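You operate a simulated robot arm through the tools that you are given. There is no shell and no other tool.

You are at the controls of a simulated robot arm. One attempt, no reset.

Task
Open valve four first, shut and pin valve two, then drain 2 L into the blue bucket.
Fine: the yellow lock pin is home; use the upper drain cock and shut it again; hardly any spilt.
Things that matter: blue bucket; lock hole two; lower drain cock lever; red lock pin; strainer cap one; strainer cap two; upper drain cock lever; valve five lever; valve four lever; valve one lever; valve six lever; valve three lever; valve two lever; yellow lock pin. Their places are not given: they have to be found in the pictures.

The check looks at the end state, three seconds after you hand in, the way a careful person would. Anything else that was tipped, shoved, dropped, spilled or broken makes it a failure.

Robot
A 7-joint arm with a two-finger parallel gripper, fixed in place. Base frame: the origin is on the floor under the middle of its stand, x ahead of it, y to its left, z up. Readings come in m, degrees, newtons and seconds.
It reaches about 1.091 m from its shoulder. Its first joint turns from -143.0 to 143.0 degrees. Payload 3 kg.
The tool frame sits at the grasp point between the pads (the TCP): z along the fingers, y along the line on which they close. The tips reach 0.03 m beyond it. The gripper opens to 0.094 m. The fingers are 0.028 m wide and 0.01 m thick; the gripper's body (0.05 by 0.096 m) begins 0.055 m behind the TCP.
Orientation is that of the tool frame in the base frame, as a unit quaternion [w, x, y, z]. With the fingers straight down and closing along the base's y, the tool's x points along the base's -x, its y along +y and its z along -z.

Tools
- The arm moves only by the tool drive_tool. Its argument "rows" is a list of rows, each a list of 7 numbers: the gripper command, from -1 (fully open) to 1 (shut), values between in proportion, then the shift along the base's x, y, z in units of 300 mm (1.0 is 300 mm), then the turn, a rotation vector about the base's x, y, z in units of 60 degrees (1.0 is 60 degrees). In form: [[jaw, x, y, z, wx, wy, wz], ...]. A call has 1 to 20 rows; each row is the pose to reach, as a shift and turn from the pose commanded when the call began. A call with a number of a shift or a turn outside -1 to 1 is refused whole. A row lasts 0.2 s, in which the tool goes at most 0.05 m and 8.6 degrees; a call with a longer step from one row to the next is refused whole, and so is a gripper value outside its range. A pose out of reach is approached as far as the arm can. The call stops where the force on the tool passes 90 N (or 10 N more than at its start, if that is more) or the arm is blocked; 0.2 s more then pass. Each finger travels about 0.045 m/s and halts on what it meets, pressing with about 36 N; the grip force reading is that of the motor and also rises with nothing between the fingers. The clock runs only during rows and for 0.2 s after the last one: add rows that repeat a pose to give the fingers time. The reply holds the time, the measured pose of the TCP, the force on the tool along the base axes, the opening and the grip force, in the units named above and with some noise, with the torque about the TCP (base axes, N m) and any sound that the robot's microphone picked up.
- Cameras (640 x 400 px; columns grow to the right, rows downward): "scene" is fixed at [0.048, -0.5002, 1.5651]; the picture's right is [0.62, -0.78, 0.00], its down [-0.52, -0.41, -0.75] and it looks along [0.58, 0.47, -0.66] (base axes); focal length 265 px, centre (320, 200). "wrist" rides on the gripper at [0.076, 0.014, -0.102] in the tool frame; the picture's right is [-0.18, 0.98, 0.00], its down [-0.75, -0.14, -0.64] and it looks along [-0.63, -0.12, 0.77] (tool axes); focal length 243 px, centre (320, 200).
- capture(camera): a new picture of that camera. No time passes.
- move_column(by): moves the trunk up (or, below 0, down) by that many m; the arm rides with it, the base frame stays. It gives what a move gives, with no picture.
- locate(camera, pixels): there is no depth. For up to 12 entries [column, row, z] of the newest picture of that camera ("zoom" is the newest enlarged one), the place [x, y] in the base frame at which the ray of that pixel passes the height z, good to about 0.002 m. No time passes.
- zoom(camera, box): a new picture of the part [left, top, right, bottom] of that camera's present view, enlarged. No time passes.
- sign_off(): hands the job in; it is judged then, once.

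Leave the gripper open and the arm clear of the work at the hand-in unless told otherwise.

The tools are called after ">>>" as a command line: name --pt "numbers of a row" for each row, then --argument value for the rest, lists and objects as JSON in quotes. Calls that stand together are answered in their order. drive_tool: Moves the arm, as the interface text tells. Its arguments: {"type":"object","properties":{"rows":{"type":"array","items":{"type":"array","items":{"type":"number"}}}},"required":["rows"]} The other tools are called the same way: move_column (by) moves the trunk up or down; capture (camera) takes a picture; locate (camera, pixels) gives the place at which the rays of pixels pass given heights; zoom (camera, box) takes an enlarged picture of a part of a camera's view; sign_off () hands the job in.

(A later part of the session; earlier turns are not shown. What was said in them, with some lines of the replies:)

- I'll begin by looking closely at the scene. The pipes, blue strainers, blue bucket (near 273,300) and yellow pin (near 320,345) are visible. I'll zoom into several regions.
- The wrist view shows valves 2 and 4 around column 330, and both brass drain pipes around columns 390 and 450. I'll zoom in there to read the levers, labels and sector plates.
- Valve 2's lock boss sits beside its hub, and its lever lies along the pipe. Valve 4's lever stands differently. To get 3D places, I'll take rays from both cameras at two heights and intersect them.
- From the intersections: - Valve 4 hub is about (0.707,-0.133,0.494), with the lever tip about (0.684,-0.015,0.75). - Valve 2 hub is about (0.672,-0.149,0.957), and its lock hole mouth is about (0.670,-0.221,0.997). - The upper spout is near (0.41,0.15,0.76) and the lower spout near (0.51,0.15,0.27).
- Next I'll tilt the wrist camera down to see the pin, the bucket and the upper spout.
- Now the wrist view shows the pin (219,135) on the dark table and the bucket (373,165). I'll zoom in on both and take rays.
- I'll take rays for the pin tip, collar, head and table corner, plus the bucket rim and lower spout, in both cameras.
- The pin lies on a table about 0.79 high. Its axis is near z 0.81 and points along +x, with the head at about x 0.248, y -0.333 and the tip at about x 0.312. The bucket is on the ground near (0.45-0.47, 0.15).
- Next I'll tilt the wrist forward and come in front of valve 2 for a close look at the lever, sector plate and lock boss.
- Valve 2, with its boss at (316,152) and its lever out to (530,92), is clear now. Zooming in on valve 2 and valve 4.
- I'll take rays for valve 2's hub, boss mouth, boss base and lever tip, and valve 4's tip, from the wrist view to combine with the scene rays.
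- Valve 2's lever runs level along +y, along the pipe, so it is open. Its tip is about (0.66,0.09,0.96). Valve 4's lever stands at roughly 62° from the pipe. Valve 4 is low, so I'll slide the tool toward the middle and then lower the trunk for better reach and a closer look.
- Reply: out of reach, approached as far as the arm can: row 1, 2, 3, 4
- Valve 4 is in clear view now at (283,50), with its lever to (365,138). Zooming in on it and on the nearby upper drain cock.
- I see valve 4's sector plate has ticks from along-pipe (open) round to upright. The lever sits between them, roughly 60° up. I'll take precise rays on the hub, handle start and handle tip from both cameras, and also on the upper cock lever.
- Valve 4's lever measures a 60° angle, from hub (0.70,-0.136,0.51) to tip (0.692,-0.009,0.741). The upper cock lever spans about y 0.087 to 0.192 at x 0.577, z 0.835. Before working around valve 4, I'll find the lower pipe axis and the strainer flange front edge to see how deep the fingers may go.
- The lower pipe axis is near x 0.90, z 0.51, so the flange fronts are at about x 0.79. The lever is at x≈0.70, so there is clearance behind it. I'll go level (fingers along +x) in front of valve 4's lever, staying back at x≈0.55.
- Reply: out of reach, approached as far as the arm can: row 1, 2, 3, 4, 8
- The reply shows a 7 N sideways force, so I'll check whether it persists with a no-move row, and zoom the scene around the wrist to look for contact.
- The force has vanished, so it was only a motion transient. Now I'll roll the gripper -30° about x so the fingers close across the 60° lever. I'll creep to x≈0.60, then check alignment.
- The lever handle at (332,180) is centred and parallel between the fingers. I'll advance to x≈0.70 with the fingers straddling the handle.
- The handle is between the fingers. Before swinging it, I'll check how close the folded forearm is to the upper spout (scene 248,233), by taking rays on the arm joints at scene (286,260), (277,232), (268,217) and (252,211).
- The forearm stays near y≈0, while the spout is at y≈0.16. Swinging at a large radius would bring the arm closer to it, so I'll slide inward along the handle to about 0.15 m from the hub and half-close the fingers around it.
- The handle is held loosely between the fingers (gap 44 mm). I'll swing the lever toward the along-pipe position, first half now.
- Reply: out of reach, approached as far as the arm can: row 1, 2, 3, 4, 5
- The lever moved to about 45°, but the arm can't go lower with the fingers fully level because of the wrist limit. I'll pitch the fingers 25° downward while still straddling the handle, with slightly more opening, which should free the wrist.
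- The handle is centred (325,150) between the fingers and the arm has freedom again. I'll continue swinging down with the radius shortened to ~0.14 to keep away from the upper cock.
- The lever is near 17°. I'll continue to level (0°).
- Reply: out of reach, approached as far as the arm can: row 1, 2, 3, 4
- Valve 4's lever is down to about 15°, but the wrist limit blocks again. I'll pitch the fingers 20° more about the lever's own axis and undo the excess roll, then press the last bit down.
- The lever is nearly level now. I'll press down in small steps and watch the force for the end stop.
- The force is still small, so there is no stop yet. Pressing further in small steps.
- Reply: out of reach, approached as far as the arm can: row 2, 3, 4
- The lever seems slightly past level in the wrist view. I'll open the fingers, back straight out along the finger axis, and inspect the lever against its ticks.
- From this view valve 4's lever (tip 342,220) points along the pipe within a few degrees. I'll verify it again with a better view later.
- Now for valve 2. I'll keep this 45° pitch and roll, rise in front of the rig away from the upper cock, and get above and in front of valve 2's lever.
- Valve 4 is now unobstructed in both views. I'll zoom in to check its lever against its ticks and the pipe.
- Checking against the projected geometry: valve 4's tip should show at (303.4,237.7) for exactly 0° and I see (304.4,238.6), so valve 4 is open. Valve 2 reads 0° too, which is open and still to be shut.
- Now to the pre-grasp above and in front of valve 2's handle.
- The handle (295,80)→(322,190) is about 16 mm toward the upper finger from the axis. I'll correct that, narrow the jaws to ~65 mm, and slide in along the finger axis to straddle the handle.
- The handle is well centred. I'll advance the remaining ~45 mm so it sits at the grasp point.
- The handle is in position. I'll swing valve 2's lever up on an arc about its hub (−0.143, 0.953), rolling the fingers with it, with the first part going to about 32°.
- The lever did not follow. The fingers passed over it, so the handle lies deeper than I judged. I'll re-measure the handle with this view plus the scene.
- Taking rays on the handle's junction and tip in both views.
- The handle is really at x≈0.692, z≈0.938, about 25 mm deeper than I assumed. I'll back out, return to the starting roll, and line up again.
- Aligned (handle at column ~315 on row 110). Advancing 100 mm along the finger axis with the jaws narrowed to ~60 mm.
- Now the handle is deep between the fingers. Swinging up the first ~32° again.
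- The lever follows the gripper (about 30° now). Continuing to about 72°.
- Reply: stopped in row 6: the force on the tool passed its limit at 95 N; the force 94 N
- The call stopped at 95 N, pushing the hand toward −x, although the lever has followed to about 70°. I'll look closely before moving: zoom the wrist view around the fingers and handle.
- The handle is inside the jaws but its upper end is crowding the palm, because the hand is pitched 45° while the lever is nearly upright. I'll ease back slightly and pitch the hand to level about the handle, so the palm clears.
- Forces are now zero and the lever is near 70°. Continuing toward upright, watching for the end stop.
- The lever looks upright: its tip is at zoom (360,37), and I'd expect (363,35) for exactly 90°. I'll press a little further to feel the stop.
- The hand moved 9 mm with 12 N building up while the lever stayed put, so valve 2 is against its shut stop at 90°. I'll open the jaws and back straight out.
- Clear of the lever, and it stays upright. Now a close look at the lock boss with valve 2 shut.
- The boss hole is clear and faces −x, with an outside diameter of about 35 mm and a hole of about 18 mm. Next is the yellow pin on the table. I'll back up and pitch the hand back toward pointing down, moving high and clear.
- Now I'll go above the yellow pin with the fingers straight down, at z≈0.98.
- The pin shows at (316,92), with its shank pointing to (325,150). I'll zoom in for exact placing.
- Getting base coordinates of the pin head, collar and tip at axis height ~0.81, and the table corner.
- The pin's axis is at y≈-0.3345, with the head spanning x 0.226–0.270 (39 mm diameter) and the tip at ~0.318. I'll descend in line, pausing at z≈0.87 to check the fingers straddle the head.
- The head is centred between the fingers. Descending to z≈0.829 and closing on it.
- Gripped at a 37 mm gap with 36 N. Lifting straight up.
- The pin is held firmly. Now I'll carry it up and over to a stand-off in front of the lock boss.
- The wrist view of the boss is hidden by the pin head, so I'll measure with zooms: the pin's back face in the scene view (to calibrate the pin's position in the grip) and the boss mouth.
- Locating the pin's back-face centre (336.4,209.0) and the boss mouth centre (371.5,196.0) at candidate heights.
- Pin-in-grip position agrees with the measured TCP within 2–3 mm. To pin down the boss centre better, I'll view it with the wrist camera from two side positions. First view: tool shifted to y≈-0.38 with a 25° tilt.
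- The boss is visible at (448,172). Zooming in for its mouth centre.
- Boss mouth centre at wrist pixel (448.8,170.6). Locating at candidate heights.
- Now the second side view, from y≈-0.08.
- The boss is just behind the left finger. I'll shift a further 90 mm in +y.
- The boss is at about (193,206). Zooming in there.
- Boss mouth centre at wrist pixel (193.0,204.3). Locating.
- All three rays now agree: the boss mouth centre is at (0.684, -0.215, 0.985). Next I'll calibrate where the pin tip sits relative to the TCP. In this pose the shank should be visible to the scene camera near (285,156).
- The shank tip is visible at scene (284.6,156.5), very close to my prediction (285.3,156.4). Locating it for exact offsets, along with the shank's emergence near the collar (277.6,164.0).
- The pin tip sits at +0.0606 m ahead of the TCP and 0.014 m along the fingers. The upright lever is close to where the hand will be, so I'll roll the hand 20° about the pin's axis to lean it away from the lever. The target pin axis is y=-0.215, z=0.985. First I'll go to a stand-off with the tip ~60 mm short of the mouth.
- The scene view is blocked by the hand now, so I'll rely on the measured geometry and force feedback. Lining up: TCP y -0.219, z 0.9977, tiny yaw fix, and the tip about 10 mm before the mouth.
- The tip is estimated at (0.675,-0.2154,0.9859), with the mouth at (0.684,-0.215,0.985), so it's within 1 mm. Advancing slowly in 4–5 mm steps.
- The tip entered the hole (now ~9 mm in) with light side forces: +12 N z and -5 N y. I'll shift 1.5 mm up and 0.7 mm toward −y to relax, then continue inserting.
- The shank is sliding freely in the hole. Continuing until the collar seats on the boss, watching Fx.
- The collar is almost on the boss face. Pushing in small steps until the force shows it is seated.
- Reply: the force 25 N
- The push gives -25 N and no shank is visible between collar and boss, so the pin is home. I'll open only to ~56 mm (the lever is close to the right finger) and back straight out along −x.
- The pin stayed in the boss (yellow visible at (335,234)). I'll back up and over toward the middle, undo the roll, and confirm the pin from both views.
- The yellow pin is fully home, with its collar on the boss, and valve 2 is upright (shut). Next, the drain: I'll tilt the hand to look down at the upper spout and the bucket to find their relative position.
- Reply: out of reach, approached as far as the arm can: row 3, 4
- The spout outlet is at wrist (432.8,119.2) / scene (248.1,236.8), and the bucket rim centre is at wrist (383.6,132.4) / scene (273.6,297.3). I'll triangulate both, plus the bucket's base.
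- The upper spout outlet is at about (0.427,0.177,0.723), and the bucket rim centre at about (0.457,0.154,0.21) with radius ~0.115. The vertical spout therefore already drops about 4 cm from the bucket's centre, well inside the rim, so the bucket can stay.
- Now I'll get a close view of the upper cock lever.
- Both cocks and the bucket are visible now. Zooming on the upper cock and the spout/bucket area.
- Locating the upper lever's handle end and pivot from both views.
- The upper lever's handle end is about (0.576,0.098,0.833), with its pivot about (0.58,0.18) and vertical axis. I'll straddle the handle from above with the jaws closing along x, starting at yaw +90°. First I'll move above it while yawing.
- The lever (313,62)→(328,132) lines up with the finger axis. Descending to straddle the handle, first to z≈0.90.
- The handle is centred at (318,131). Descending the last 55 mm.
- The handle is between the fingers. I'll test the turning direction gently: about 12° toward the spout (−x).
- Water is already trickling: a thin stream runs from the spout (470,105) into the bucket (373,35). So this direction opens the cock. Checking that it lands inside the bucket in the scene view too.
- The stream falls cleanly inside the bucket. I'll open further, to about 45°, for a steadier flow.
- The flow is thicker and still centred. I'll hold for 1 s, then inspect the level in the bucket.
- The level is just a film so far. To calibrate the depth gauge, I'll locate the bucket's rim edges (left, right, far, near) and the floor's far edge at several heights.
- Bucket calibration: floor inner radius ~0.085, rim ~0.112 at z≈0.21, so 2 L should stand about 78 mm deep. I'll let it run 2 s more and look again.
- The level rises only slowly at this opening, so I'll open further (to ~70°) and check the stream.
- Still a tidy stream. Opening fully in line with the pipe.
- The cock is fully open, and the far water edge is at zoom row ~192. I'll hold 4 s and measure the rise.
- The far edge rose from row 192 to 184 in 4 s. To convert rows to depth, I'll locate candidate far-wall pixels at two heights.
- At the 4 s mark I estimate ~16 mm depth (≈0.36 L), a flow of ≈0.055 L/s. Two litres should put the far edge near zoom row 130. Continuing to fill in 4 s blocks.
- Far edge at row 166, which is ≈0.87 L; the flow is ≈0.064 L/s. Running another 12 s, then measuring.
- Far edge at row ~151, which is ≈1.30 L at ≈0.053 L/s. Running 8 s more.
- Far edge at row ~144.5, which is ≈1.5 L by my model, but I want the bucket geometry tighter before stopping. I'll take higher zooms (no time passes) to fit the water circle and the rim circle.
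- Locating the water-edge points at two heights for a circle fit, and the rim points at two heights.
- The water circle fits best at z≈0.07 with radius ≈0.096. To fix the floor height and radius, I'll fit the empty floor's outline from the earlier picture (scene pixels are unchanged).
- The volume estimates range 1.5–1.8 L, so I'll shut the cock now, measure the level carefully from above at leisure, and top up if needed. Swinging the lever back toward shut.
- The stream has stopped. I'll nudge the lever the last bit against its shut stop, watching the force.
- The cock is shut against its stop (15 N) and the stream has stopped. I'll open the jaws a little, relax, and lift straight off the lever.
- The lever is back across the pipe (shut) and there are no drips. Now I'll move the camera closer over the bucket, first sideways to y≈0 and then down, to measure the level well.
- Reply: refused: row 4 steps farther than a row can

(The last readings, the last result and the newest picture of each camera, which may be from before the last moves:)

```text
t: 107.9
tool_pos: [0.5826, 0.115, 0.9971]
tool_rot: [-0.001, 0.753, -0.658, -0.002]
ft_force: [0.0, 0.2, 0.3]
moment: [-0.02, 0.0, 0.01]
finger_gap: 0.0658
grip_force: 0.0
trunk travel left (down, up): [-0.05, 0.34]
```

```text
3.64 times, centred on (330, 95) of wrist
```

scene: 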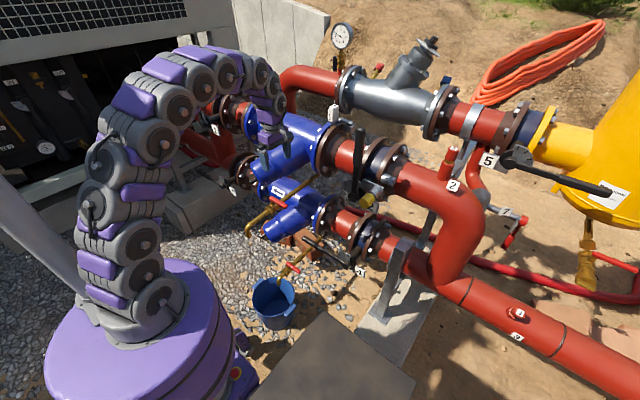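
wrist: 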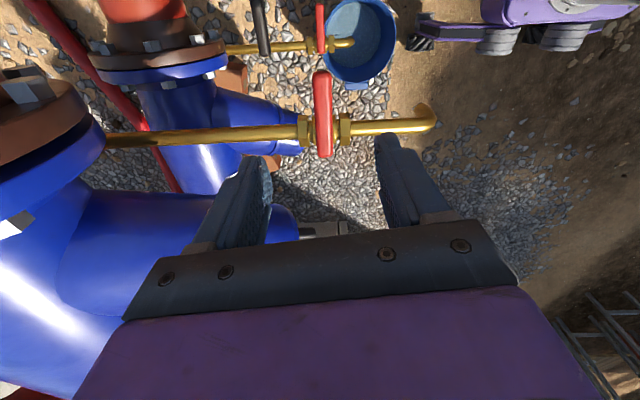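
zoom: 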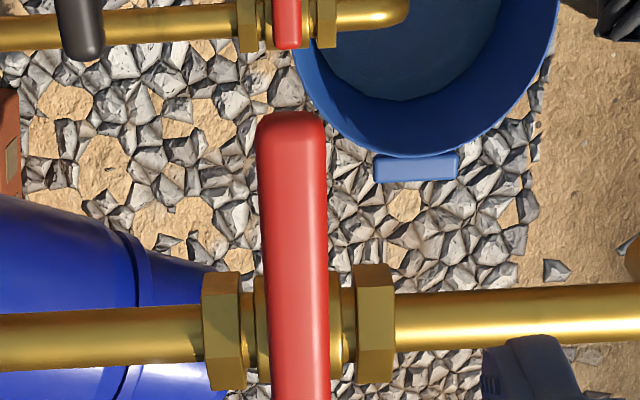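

One step was too long, so the call was refused and nothing moved. Repeating with shorter steps.

>>> drive_tool --pt "-1 -0.1 -0.1 0 0 0 -0.04" --pt "-1 -0.2 -0.2 0 0 0 -0.08" --pt "-1 -0.3 -0.3 0 0 0 -0.12" --pt "-1 -0.38 -0.36 -0.05 0 0 -0.127" --pt "-1 -0.409 -0.383 -0.17 0 0 -0.127" --pt "-1 -0.409 -0.383 -0.31 0 0 -0.127" --pt "-1 -0.409 -0.383 -0.45 0 0 -0.127" --pt "-1 -0.409 -0.383 -0.59 0 0 -0.127" --pt "-1 -0.409 -0.383 -0.72 0 0 -0.127" --pt "-1 -0.409 -0.383 -0.823 0 0 -0.127" --pt "-1 -0.409 -0.383 -0.823 0 0 -0.127"

>>> capture --camera "wrist"

>>> zoom --camera "wrist" --box '[270, 40, 390, 150]'

```text
t: 110.3
tool_pos: [0.4607, -0.0022, 0.7502]
tool_rot: [-0.001, 0.707, -0.707, -0.002]
ft_force: [-0.7, 0.5, 0.6]
moment: [0.02, 0.0, 0.03]
finger_gap: 0.0941
grip_force: 0.1
trunk travel left (down, up): [-0.05, 0.34]
```

```text
taken
```

wrist: 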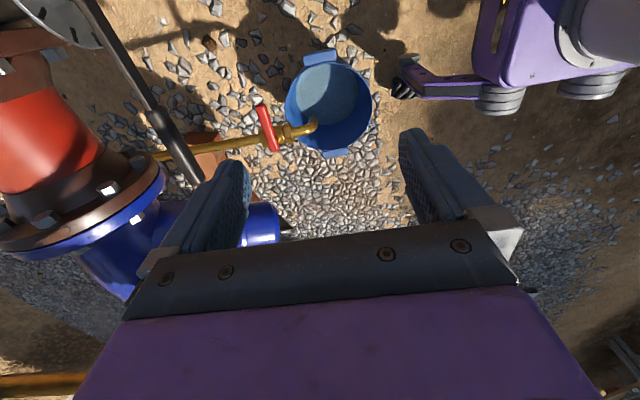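

```text
3.64 times, centred on (330, 95) of wrist
```

zoom: 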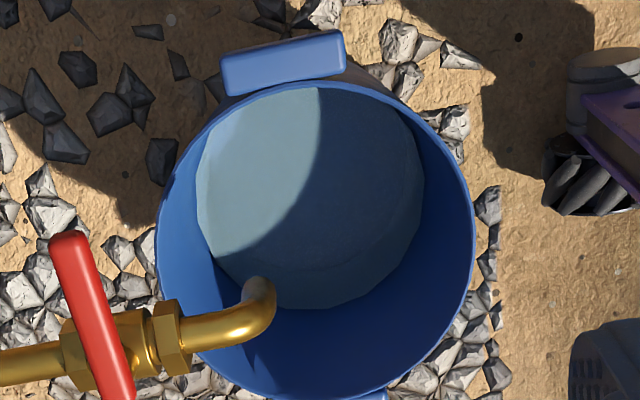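

An excellent near-top view. I'll zoom further for the water outline and the rim.

>>> zoom --camera "wrist" --box '[282, 55, 332, 105]'

>>> zoom --camera "wrist" --box '[325, 55, 375, 105]'

>>> zoom --camera "wrist" --box '[300, 100, 360, 155]'

```text
8.00 times, centred on (307, 80) of wrist
```

zoom: 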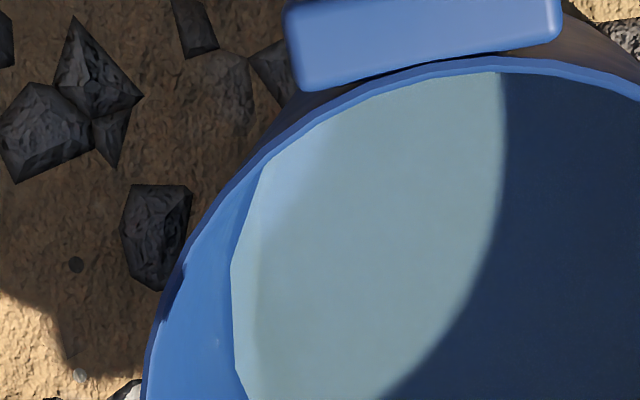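

```text
8.00 times, centred on (350, 80) of wrist
```

zoom: 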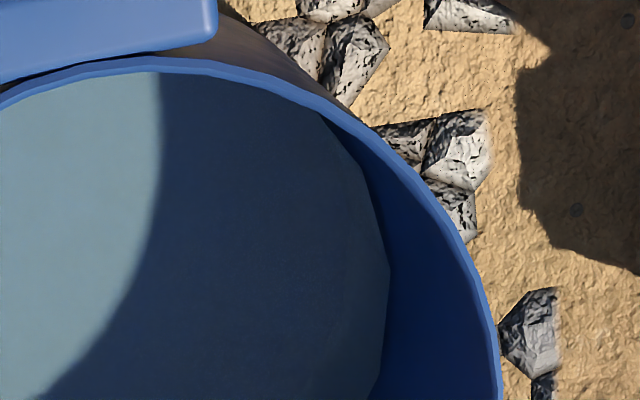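

```text
7.27 times, centred on (330, 128) of wrist
```

zoom: 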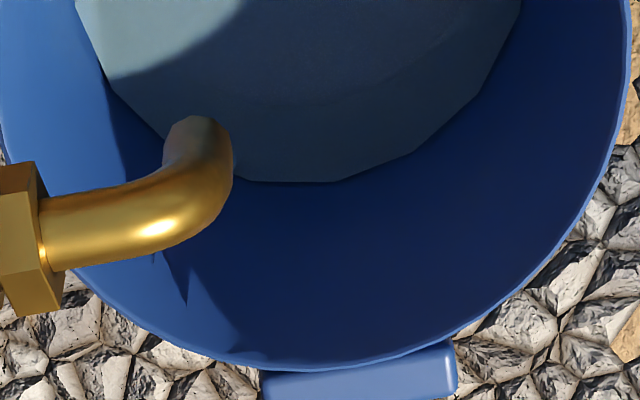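

Locating the water-outline points from this view at two heights, and the rim points.

>>> locate --camera "wrist" --pixels '[[296.0, 87.75, 0.05], [296.0, 87.75, 0.1], [358.75, 88.5, 0.05], [358.75, 88.5, 0.1], [332.75, 125.5, 0.05], [332.75, 125.5, 0.1], [299.75, 76, 0.05], [299.75, 76, 0.1], [353.4, 110.8, 0.05], [353.4, 110.8, 0.1], [300.4, 111.2, 0.05], [300.4, 111.2, 0.1]]'

>>> locate --camera "wrist" --pixels '[[284.9, 104.4, 0.2], [284.9, 104.4, 0.22], [372.25, 103, 0.2], [372.25, 103, 0.22], [331.4, 151.7, 0.2], [331.4, 151.7, 0.22], [327.3, 62.8, 0.2], [327.3, 62.8, 0.22], [355, 75.6, 0.05], [355, 75.6, 0.1], [320.4, 125.2, 0.05], [320.4, 125.2, 0.1]]'

>>> zoom --camera "scene" --box '[250, 280, 300, 312]'

```text
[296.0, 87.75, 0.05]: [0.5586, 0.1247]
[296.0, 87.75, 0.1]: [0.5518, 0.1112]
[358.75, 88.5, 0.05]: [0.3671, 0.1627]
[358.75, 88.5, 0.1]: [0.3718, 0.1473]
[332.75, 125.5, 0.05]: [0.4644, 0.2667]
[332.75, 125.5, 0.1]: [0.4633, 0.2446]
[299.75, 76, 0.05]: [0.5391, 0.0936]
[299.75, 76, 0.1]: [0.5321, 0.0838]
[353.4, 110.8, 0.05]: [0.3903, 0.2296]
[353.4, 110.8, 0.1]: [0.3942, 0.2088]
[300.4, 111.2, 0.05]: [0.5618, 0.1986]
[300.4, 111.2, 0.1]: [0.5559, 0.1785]
```

```text
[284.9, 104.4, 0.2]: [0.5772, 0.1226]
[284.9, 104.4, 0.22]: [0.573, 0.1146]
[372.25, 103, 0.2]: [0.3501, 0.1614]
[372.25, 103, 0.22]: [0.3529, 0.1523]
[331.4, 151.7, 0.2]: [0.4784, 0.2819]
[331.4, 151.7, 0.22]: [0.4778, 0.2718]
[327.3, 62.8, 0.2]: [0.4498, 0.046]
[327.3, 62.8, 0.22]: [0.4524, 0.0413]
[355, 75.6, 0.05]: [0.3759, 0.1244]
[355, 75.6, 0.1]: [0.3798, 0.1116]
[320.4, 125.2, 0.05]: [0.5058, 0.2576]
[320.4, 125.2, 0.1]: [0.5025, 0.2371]
```

```text
12.50 times, centred on (275, 296) of scene
```

zoom: 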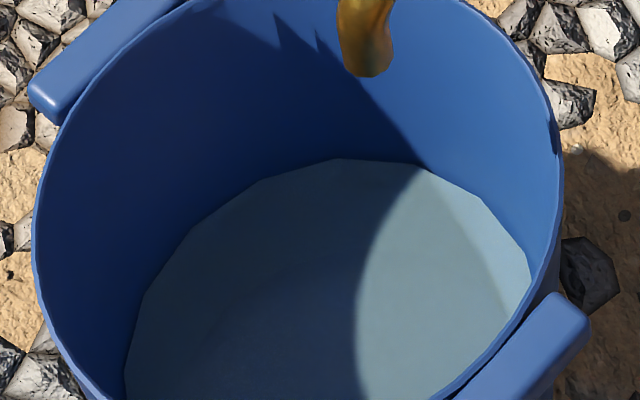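

The water outline is a 16-sided disc whose corners I can match between the two cameras. Locating the matching corners in the scene view (fresh 12.5× zoom) to triangulate the surface height.

>>> locate --camera "scene" --pixels '[[269.8, 294.56, 0.05], [269.8, 294.56, 0.1], [277.0, 292.64, 0.05], [277.0, 292.64, 0.1], [283.8, 293.6, 0.05], [283.8, 293.6, 0.1], [288.6, 296.4, 0.05], [288.6, 296.4, 0.1], [291.8, 301.4, 0.05], [291.8, 301.4, 0.1], [264.6, 298.8, 0.05], [264.6, 298.8, 0.1]]'

>>> locate --camera "wrist" --pixels '[[320.4, 125.2, 0.05], [320.4, 125.2, 0.1], [308.7, 119.1, 0.05], [308.7, 119.1, 0.1], [300.4, 111.2, 0.05], [300.4, 111.2, 0.1], [297.0, 101.9, 0.05], [297.0, 101.9, 0.1], [296.0, 87.75, 0.05], [296.0, 87.75, 0.1], [332.75, 125.5, 0.05], [332.75, 125.5, 0.1]]'

```text
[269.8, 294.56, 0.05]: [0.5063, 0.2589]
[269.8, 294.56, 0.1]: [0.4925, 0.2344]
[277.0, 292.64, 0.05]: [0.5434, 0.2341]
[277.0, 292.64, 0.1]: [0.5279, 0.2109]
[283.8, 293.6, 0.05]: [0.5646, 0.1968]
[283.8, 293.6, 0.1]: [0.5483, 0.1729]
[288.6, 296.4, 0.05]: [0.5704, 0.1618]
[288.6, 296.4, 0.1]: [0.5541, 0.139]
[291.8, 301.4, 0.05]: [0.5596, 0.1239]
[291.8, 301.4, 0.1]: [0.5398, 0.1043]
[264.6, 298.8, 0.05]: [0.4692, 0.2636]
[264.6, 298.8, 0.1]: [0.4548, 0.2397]
```

```text
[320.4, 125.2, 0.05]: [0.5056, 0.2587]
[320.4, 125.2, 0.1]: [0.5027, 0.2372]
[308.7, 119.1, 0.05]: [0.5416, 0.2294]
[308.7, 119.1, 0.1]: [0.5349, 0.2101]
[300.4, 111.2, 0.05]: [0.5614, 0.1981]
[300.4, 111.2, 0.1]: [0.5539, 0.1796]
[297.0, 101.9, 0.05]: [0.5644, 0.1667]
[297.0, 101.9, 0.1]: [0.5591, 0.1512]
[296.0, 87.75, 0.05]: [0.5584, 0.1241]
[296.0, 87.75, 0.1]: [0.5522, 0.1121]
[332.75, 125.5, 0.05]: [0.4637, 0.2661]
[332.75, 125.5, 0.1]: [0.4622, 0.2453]
```

Triangulating six matched corners puts the water surface at z≈0.060, with radius ≈0.098. With the floor near z≈-0.005 and R≈0.089, I estimate about 1.8–1.9 L. I'll top up by a short, partial opening (~0.13 L). Returning above the upper lever.

>>> drive_tool --pt "-1 0 0 0.14 0 0 0" --pt "-1 0 0 0.28 0 0 0" --pt "-1 0 0 0.42 0 0 0" --pt "-1 0 0 0.56 0 0 0" --pt "-1 0 0 0.7 0 0 0" --pt "-1 0 0 0.83 0 0 0" --pt "-1 0.1 0.1 0.83 0 0 0" --pt "-1 0.2 0.2 0.83 0 0 0" --pt "-1 0.3 0.3 0.83 0 0 0" --pt "-1 0.388 0.391 0.83 0 0 0" --pt "-0.4 0.388 0.391 0.83 0 0 0"

>>> capture --camera "wrist"

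```text
t: 112.7
tool_pos: [0.5769, 0.1177, 0.9998]
tool_rot: [0.0, -0.707, 0.707, 0.003]
ft_force: [0.3, 0.8, 0.4]
moment: [-0.01, 0.05, 0.0]
finger_gap: 0.0657
grip_force: 0.1
trunk travel left (down, up): [-0.05, 0.34]
```

```text
taken
```

wrist: 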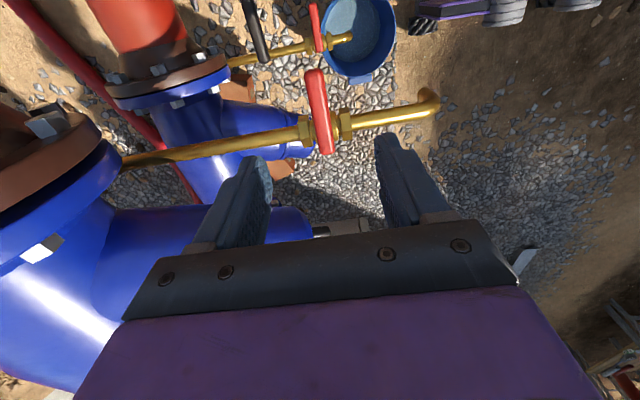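

Aligned over the lever as before. Descending to straddle it.

>>> drive_tool --pt "-0.35 0 -0.005 -0.13 0 0 0" --pt "-0.35 0 -0.009 -0.26 0 0 0" --pt "-0.35 0 -0.009 -0.39 0 0 0" --pt "-0.35 0 -0.009 -0.47 0 0 0" --pt "-0.3 0 -0.009 -0.511 0 0 0" --pt "0.2 0 -0.009 -0.511 0 0 0" --pt "0.3 0 -0.009 -0.511 0 0 0"

>>> zoom --camera "wrist" --box '[240, 90, 400, 250]'

```text
t: 114.3
tool_pos: [0.5771, 0.114, 0.8448]
tool_rot: [0.001, 0.707, -0.707, -0.002]
ft_force: [0.6, -1.0, 0.4]
moment: [0.0, 0.02, -0.01]
finger_gap: 0.0332
grip_force: 0.0
trunk travel left (down, up): [-0.05, 0.34]
```

```text
2.50 times, centred on (320, 170) of wrist
```

zoom: 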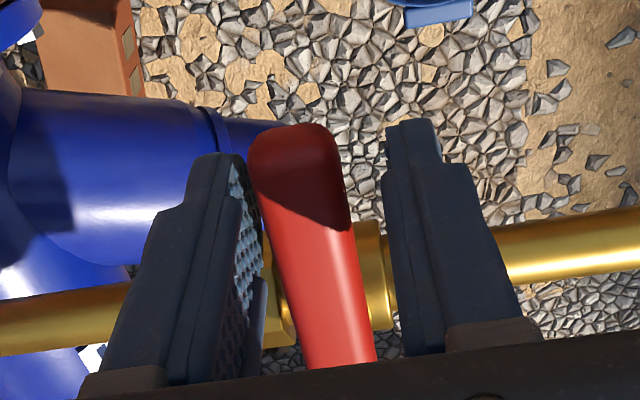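

Straddled. Opening partially (to about 55°).

>>> drive_tool --pt "0.3 -0.028 0.007 0 0 0 -0.133" --pt "0.3 -0.057 0.014 0 0 0 -0.267" --pt "0.3 -0.085 0.025 0 0 0 -0.4" --pt "0.3 -0.111 0.04 0 0 0 -0.533" --pt "0.3 -0.135 0.059 0 0 0 -0.667" --pt "0.3 -0.156 0.081 0 0 0 -0.8" --pt "0.3 -0.174 0.105 0 0 0 -0.933" --pt "0.3 -0.174 0.105 0 0 0 -0.933" --pt "0.3 -0.174 0.105 0 0 0 -0.933"

>>> zoom --camera "scene" --box '[250, 280, 300, 312]'

>>> zoom --camera "scene" --box '[235, 225, 315, 335]'

```text
t: 116.3
tool_pos: [0.5251, 0.146, 0.8456]
tool_rot: [0.002, -0.293, 0.956, 0.002]
ft_force: [0.0, -1.5, 0.1]
moment: [0.01, 0.03, 0.01]
finger_gap: 0.0329
grip_force: 0.1
trunk travel left (down, up): [-0.05, 0.34]
```

```text
12.50 times, centred on (275, 296) of scene
```

zoom: 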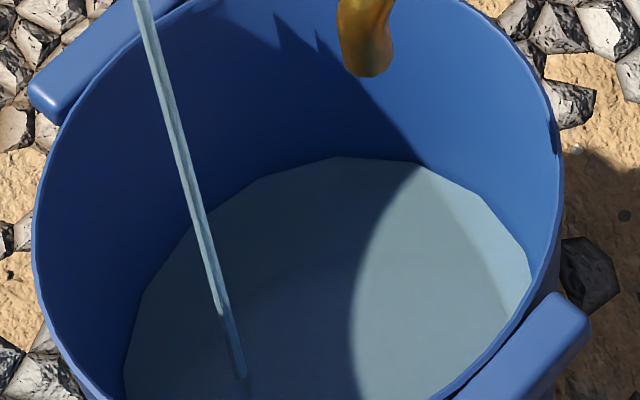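

```text
3.64 times, centred on (275, 280) of scene
```

zoom: 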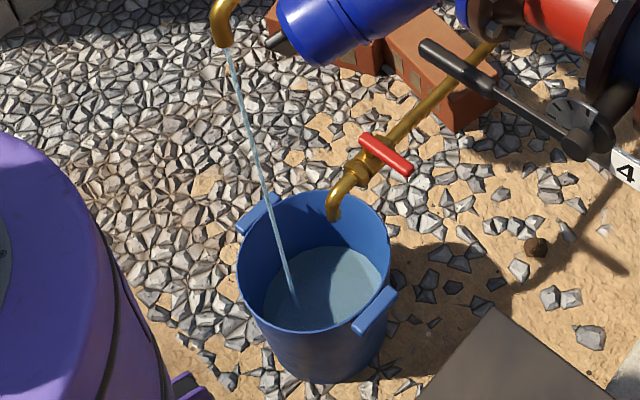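

The level rose slightly (~0.04 L). I'll hold about 1.2 s more, then shut.

>>> drive_tool --pt "0.3 0 0 0 0 0 0" --pt "0.3 0 0 0 0 0 0" --pt "0.3 0 0 0 0 0 0" --pt "0.3 0 0 0 0 0 0" --pt "0.3 0 0 0 0 0 0"

>>> drive_tool --pt "0.35 0.018 -0.024 0 0 0 0.133" --pt "0.35 0.039 -0.046 0 0 0 0.267" --pt "0.35 0.063 -0.065 0 0 0 0.4" --pt "0.35 0.089 -0.08 0 0 0 0.533" --pt "0.35 0.117 -0.091 0 0 0 0.667" --pt "0.35 0.146 -0.098 0 0 0 0.8" --pt "0.35 0.174 -0.104 0 0 0 0.933" --pt "0.35 0.19 -0.103 0 0 0 1.0"

>>> drive_tool --pt "0.35 0.01 0.0 0 0 0 0.03" --pt "0.35 0.02 0.0 0 0 0 0.06" --pt "0.35 0.028 0.0 0 0 0 0.08" --pt "0.35 0.028 0.0 0 0 0 0.08"

>>> zoom --camera "scene" --box '[250, 280, 300, 312]'

>>> zoom --camera "wrist" --box '[240, 90, 400, 250]'

>>> capture --camera "scene"

```text
t: 117.5
tool_pos: [0.5247, 0.1465, 0.8464]
tool_rot: [0.001, -0.293, 0.956, 0.002]
ft_force: [0.6, 0.2, -0.1]
moment: [-0.01, 0.01, -0.01]
finger_gap: 0.0331
grip_force: 0.0
trunk travel left (down, up): [-0.05, 0.34]
```

```text
t: 119.3
tool_pos: [0.5809, 0.1148, 0.8462]
tool_rot: [0.001, 0.733, -0.681, -0.002]
ft_force: [-0.4, -0.1, 0.6]
moment: [0.0, 0.01, 0.01]
finger_gap: 0.0307
grip_force: 0.1
trunk travel left (down, up): [-0.05, 0.34]
```

```text
t: 120.3
tool_pos: [0.5879, 0.1168, 0.8469]
tool_rot: [0.002, 0.76, -0.65, -0.003]
ft_force: [-17.3, 5.2, -2.4]
moment: [0.13, 0.1, -0.39]
finger_gap: 0.0397
grip_force: 8.0
trunk travel left (down, up): [-0.05, 0.34]
```

```text
12.50 times, centred on (275, 296) of scene
```

zoom: 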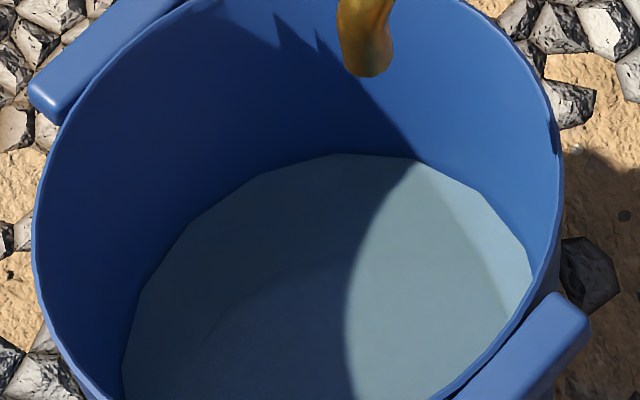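

```text
2.50 times, centred on (320, 170) of wrist
```

zoom: 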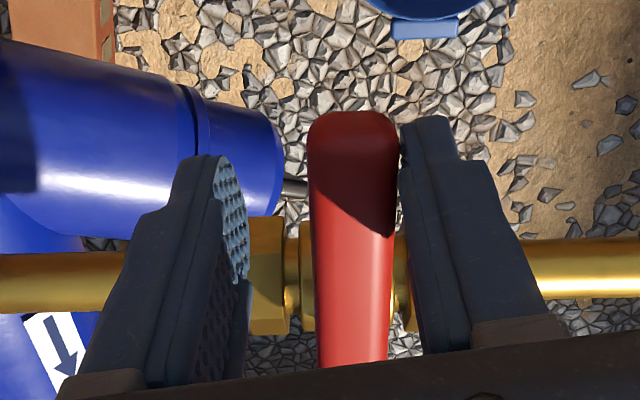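

```text
taken
```

scene: 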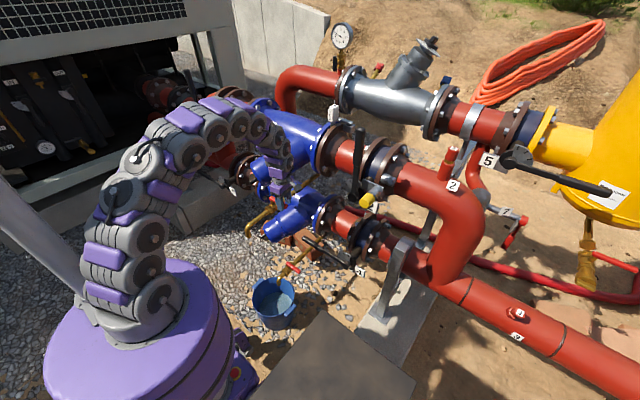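

The cock is shut on its stop again (17 N) with no stream. The level rose by about 0.12 L, so roughly 1.96 L. Now I'll relax, open the jaws, lift off, and pull clear.

>>> drive_tool --pt "0.1 -0.022 0 0 0 0 0" --pt "-0.2 -0.022 0 0 0 0 0" --pt "-0.4 -0.022 0 0 0 0 0" --pt "-0.4 -0.022 0 0.1 0 0 0" --pt "-0.4 -0.022 0 0.24 0 0 0" --pt "-0.4 -0.022 0 0.38 0 0 0" --pt "-0.6 -0.022 0 0.52 0 0 0" --pt "-1 -0.022 0 0.66 0 0 0" --pt "-1 -0.1 -0.08 0.8 0 0 -0.1" --pt "-1 -0.18 -0.16 0.9 0 0 -0.2" --pt "-1 -0.26 -0.24 0.95 0 0 -0.3" --pt "-1 -0.34 -0.32 1.0 0 0 -0.4"

>>> capture --camera "scene"

>>> zoom --camera "scene" --box '[235, 180, 325, 330]'

>>> zoom --camera "scene" --box '[290, 120, 410, 280]'

```text
refused: row 9 steps farther than a row can; nothing moved
```

```text
taken
```

scene: 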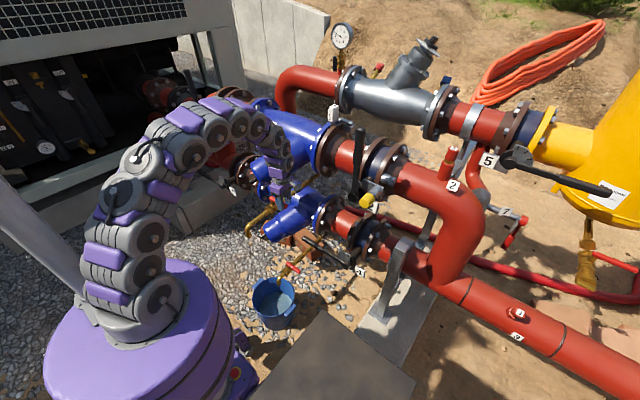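

```text
2.67 times, centred on (280, 255) of scene
```

zoom: 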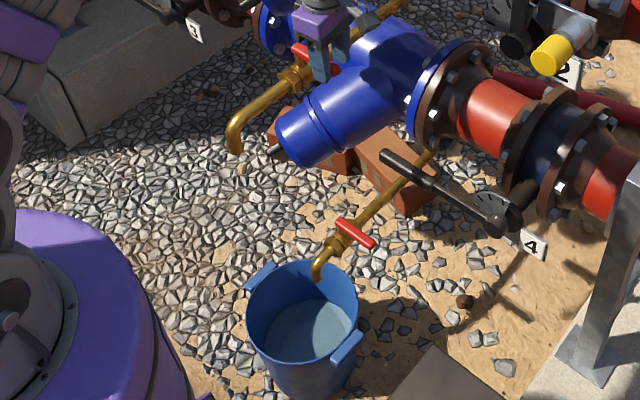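

```text
2.50 times, centred on (350, 200) of scene
```

zoom: 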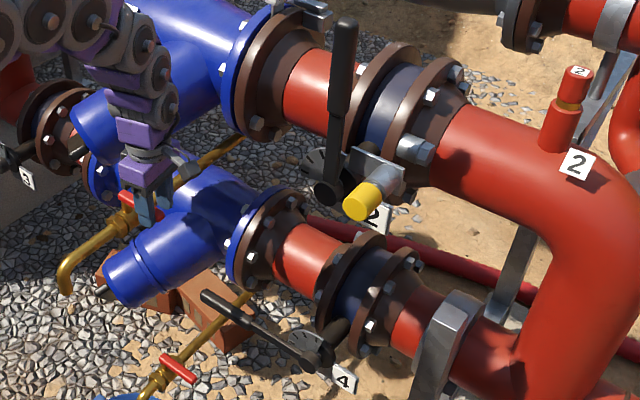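

One step was too long, so nothing moved. Repeating with shorter steps: relax, open, and lift straight up.

>>> drive_tool --pt "0.1 -0.022 0 0 0 0 0" --pt "-0.2 -0.022 0 0 0 0 0" --pt "-0.4 -0.022 0 0 0 0 0" --pt "-0.4 -0.022 0 0.1 0 0 0" --pt "-0.4 -0.022 0 0.23 0 0 0" --pt "-0.4 -0.022 0 0.36 0 0 0" --pt "-0.6 -0.022 0 0.49 0 0 0" --pt "-1 -0.022 0 0.62 0 0 0" --pt "-1 -0.09 -0.06 0.7 0 0 -0.1" --pt "-1 -0.16 -0.13 0.76 0 0 -0.2" --pt "-1 -0.23 -0.2 0.81 0 0 -0.3" --pt "-1 -0.3 -0.28 0.86 0 0 -0.4" --pt "-1 -0.36 -0.36 0.9 0 0 -0.5"

>>> capture --camera "scene"

>>> zoom --camera "scene" --box '[235, 180, 325, 330]'

>>> zoom --camera "scene" --box '[290, 120, 410, 280]'

>>> capture --camera "wrist"

```text
t: 123.1
tool_pos: [0.4816, 0.0056, 1.1159]
tool_rot: [0.0, -0.565, 0.825, 0.003]
ft_force: [0.2, 0.4, -0.6]
moment: [0.04, 0.01, 0.01]
finger_gap: 0.0942
grip_force: 0.0
trunk travel left (down, up): [-0.05, 0.34]
```

```text
taken
```

scene: 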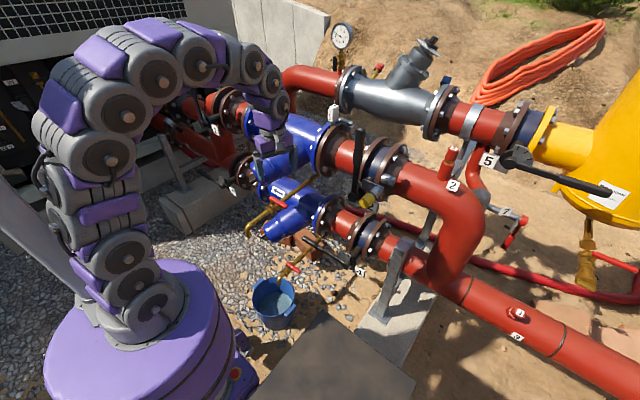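

```text
2.67 times, centred on (280, 255) of scene
```

zoom: 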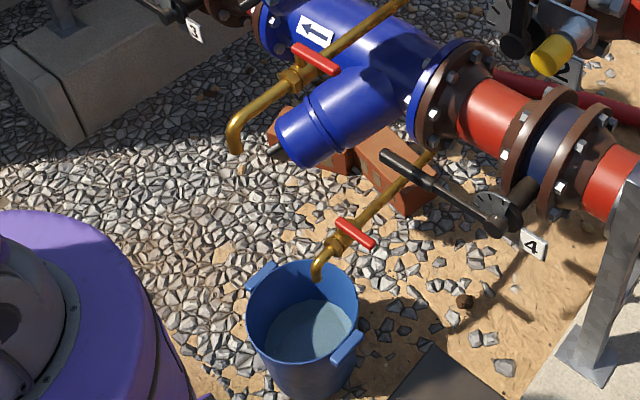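

```text
2.50 times, centred on (350, 200) of scene
```

zoom: 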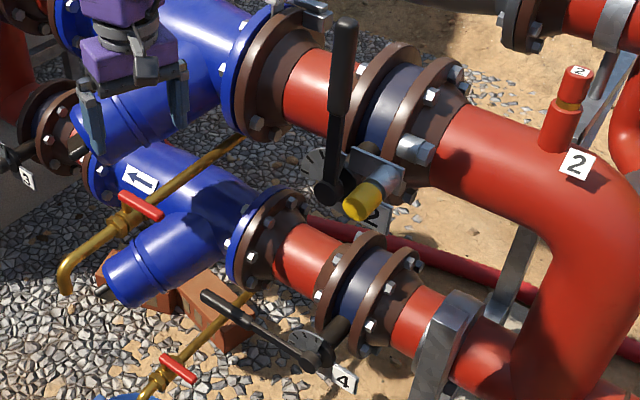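

```text
taken
```

wrist: 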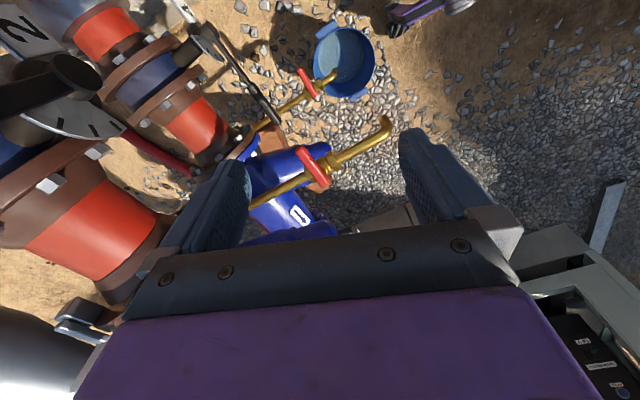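

Everything looks right: valve 4's lever is along the pipe, valve 2 is upright with the yellow pin home, both cock levers lie across their pipes, and the bucket stands undisturbed with about 2 L and no wet ground. I'll raise the trunk to get the arm well clear, then check once more.

>>> move_column --by 0.2

>>> capture --camera "scene"

>>> zoom --camera "scene" --box '[250, 275, 300, 325]'

>>> zoom --camera "scene" --box '[235, 180, 325, 250]'

>>> zoom --camera "scene" --box '[290, 215, 380, 285]'

```text
t: 125.3
tool_pos: [0.4821, 0.0072, 1.315]
tool_rot: [0.001, -0.565, 0.825, 0.003]
ft_force: [0.2, -0.4, -0.3]
moment: [0.01, -0.05, 0.0]
finger_gap: 0.0938
grip_force: 0.1
trunk travel left (down, up): [-0.25, 0.14]
```

```text
taken
```

scene: 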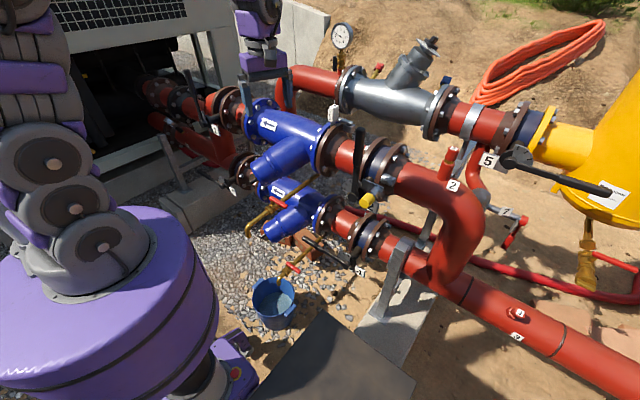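

```text
8.00 times, centred on (275, 300) of scene
```

zoom: 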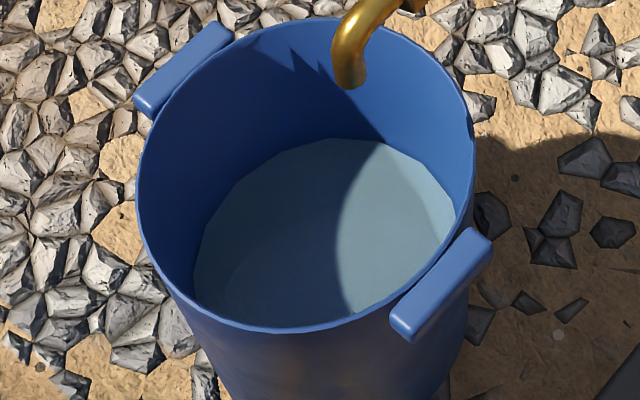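

```text
5.71 times, centred on (280, 215) of scene
```

zoom: 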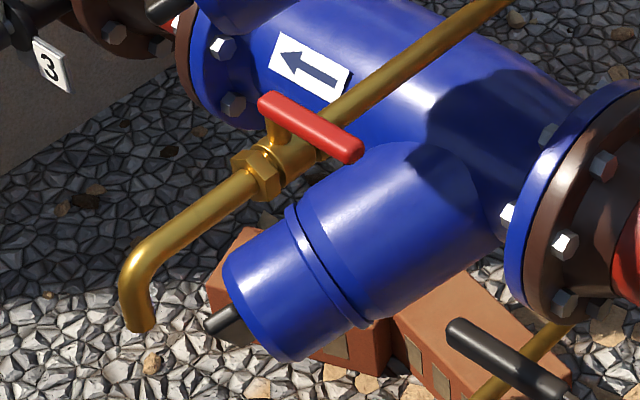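

```text
5.71 times, centred on (335, 250) of scene
```

zoom: 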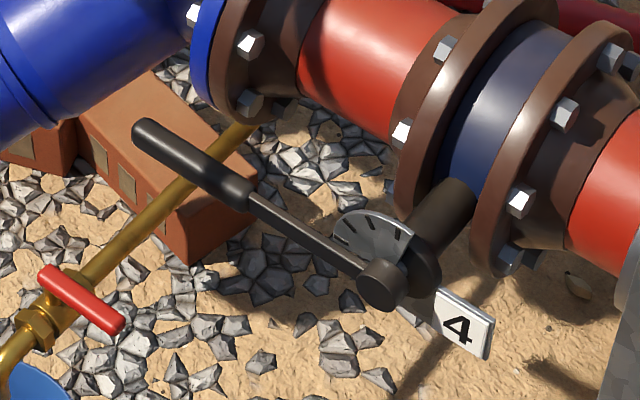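

Final check:
- Valve 4 is open, with its lever along the pipe.
- Valve 2 is shut, with the yellow pin home in lock hole two.
- The upper drain cock is shut again and not dripping.
- The bucket is upright with about 2 L, and the ground around it is dry.
- The gripper is open and the arm is raised clear.

Handing in.

>>> sign_off

```text
The job is handed in.
```

I've handed the job in. All the steps you asked for are done, but the 2 L is a visual estimate.

- **Valve four:** opened first. It started about two-thirds shut, and its lever now lies along the pipe.
- **Valve two:** shut against its stop, with the yellow lock pin seated in lock hole two.
- **Drain:** about 1.97 L (give or take 0.1 L) went into the blue bucket through the upper drain cock. I judged the level from both cameras, and nothing in the pictures gave an exact reading.
- **Upper drain cock:** shut again against its stop, with no drip in the final pictures.
- **Spill:** none seen around the bucket. I didn't need to move the bucket, because the upper spout already emptied inside its rim.

While I was shutting valve two, the lever's handle pressed against the gripper's palm. The move stopped at the force limit, about 95 N. I re-angled the hand and finished normally, and the lever and valve look undamaged.

The gripper is open and the arm is raised clear.
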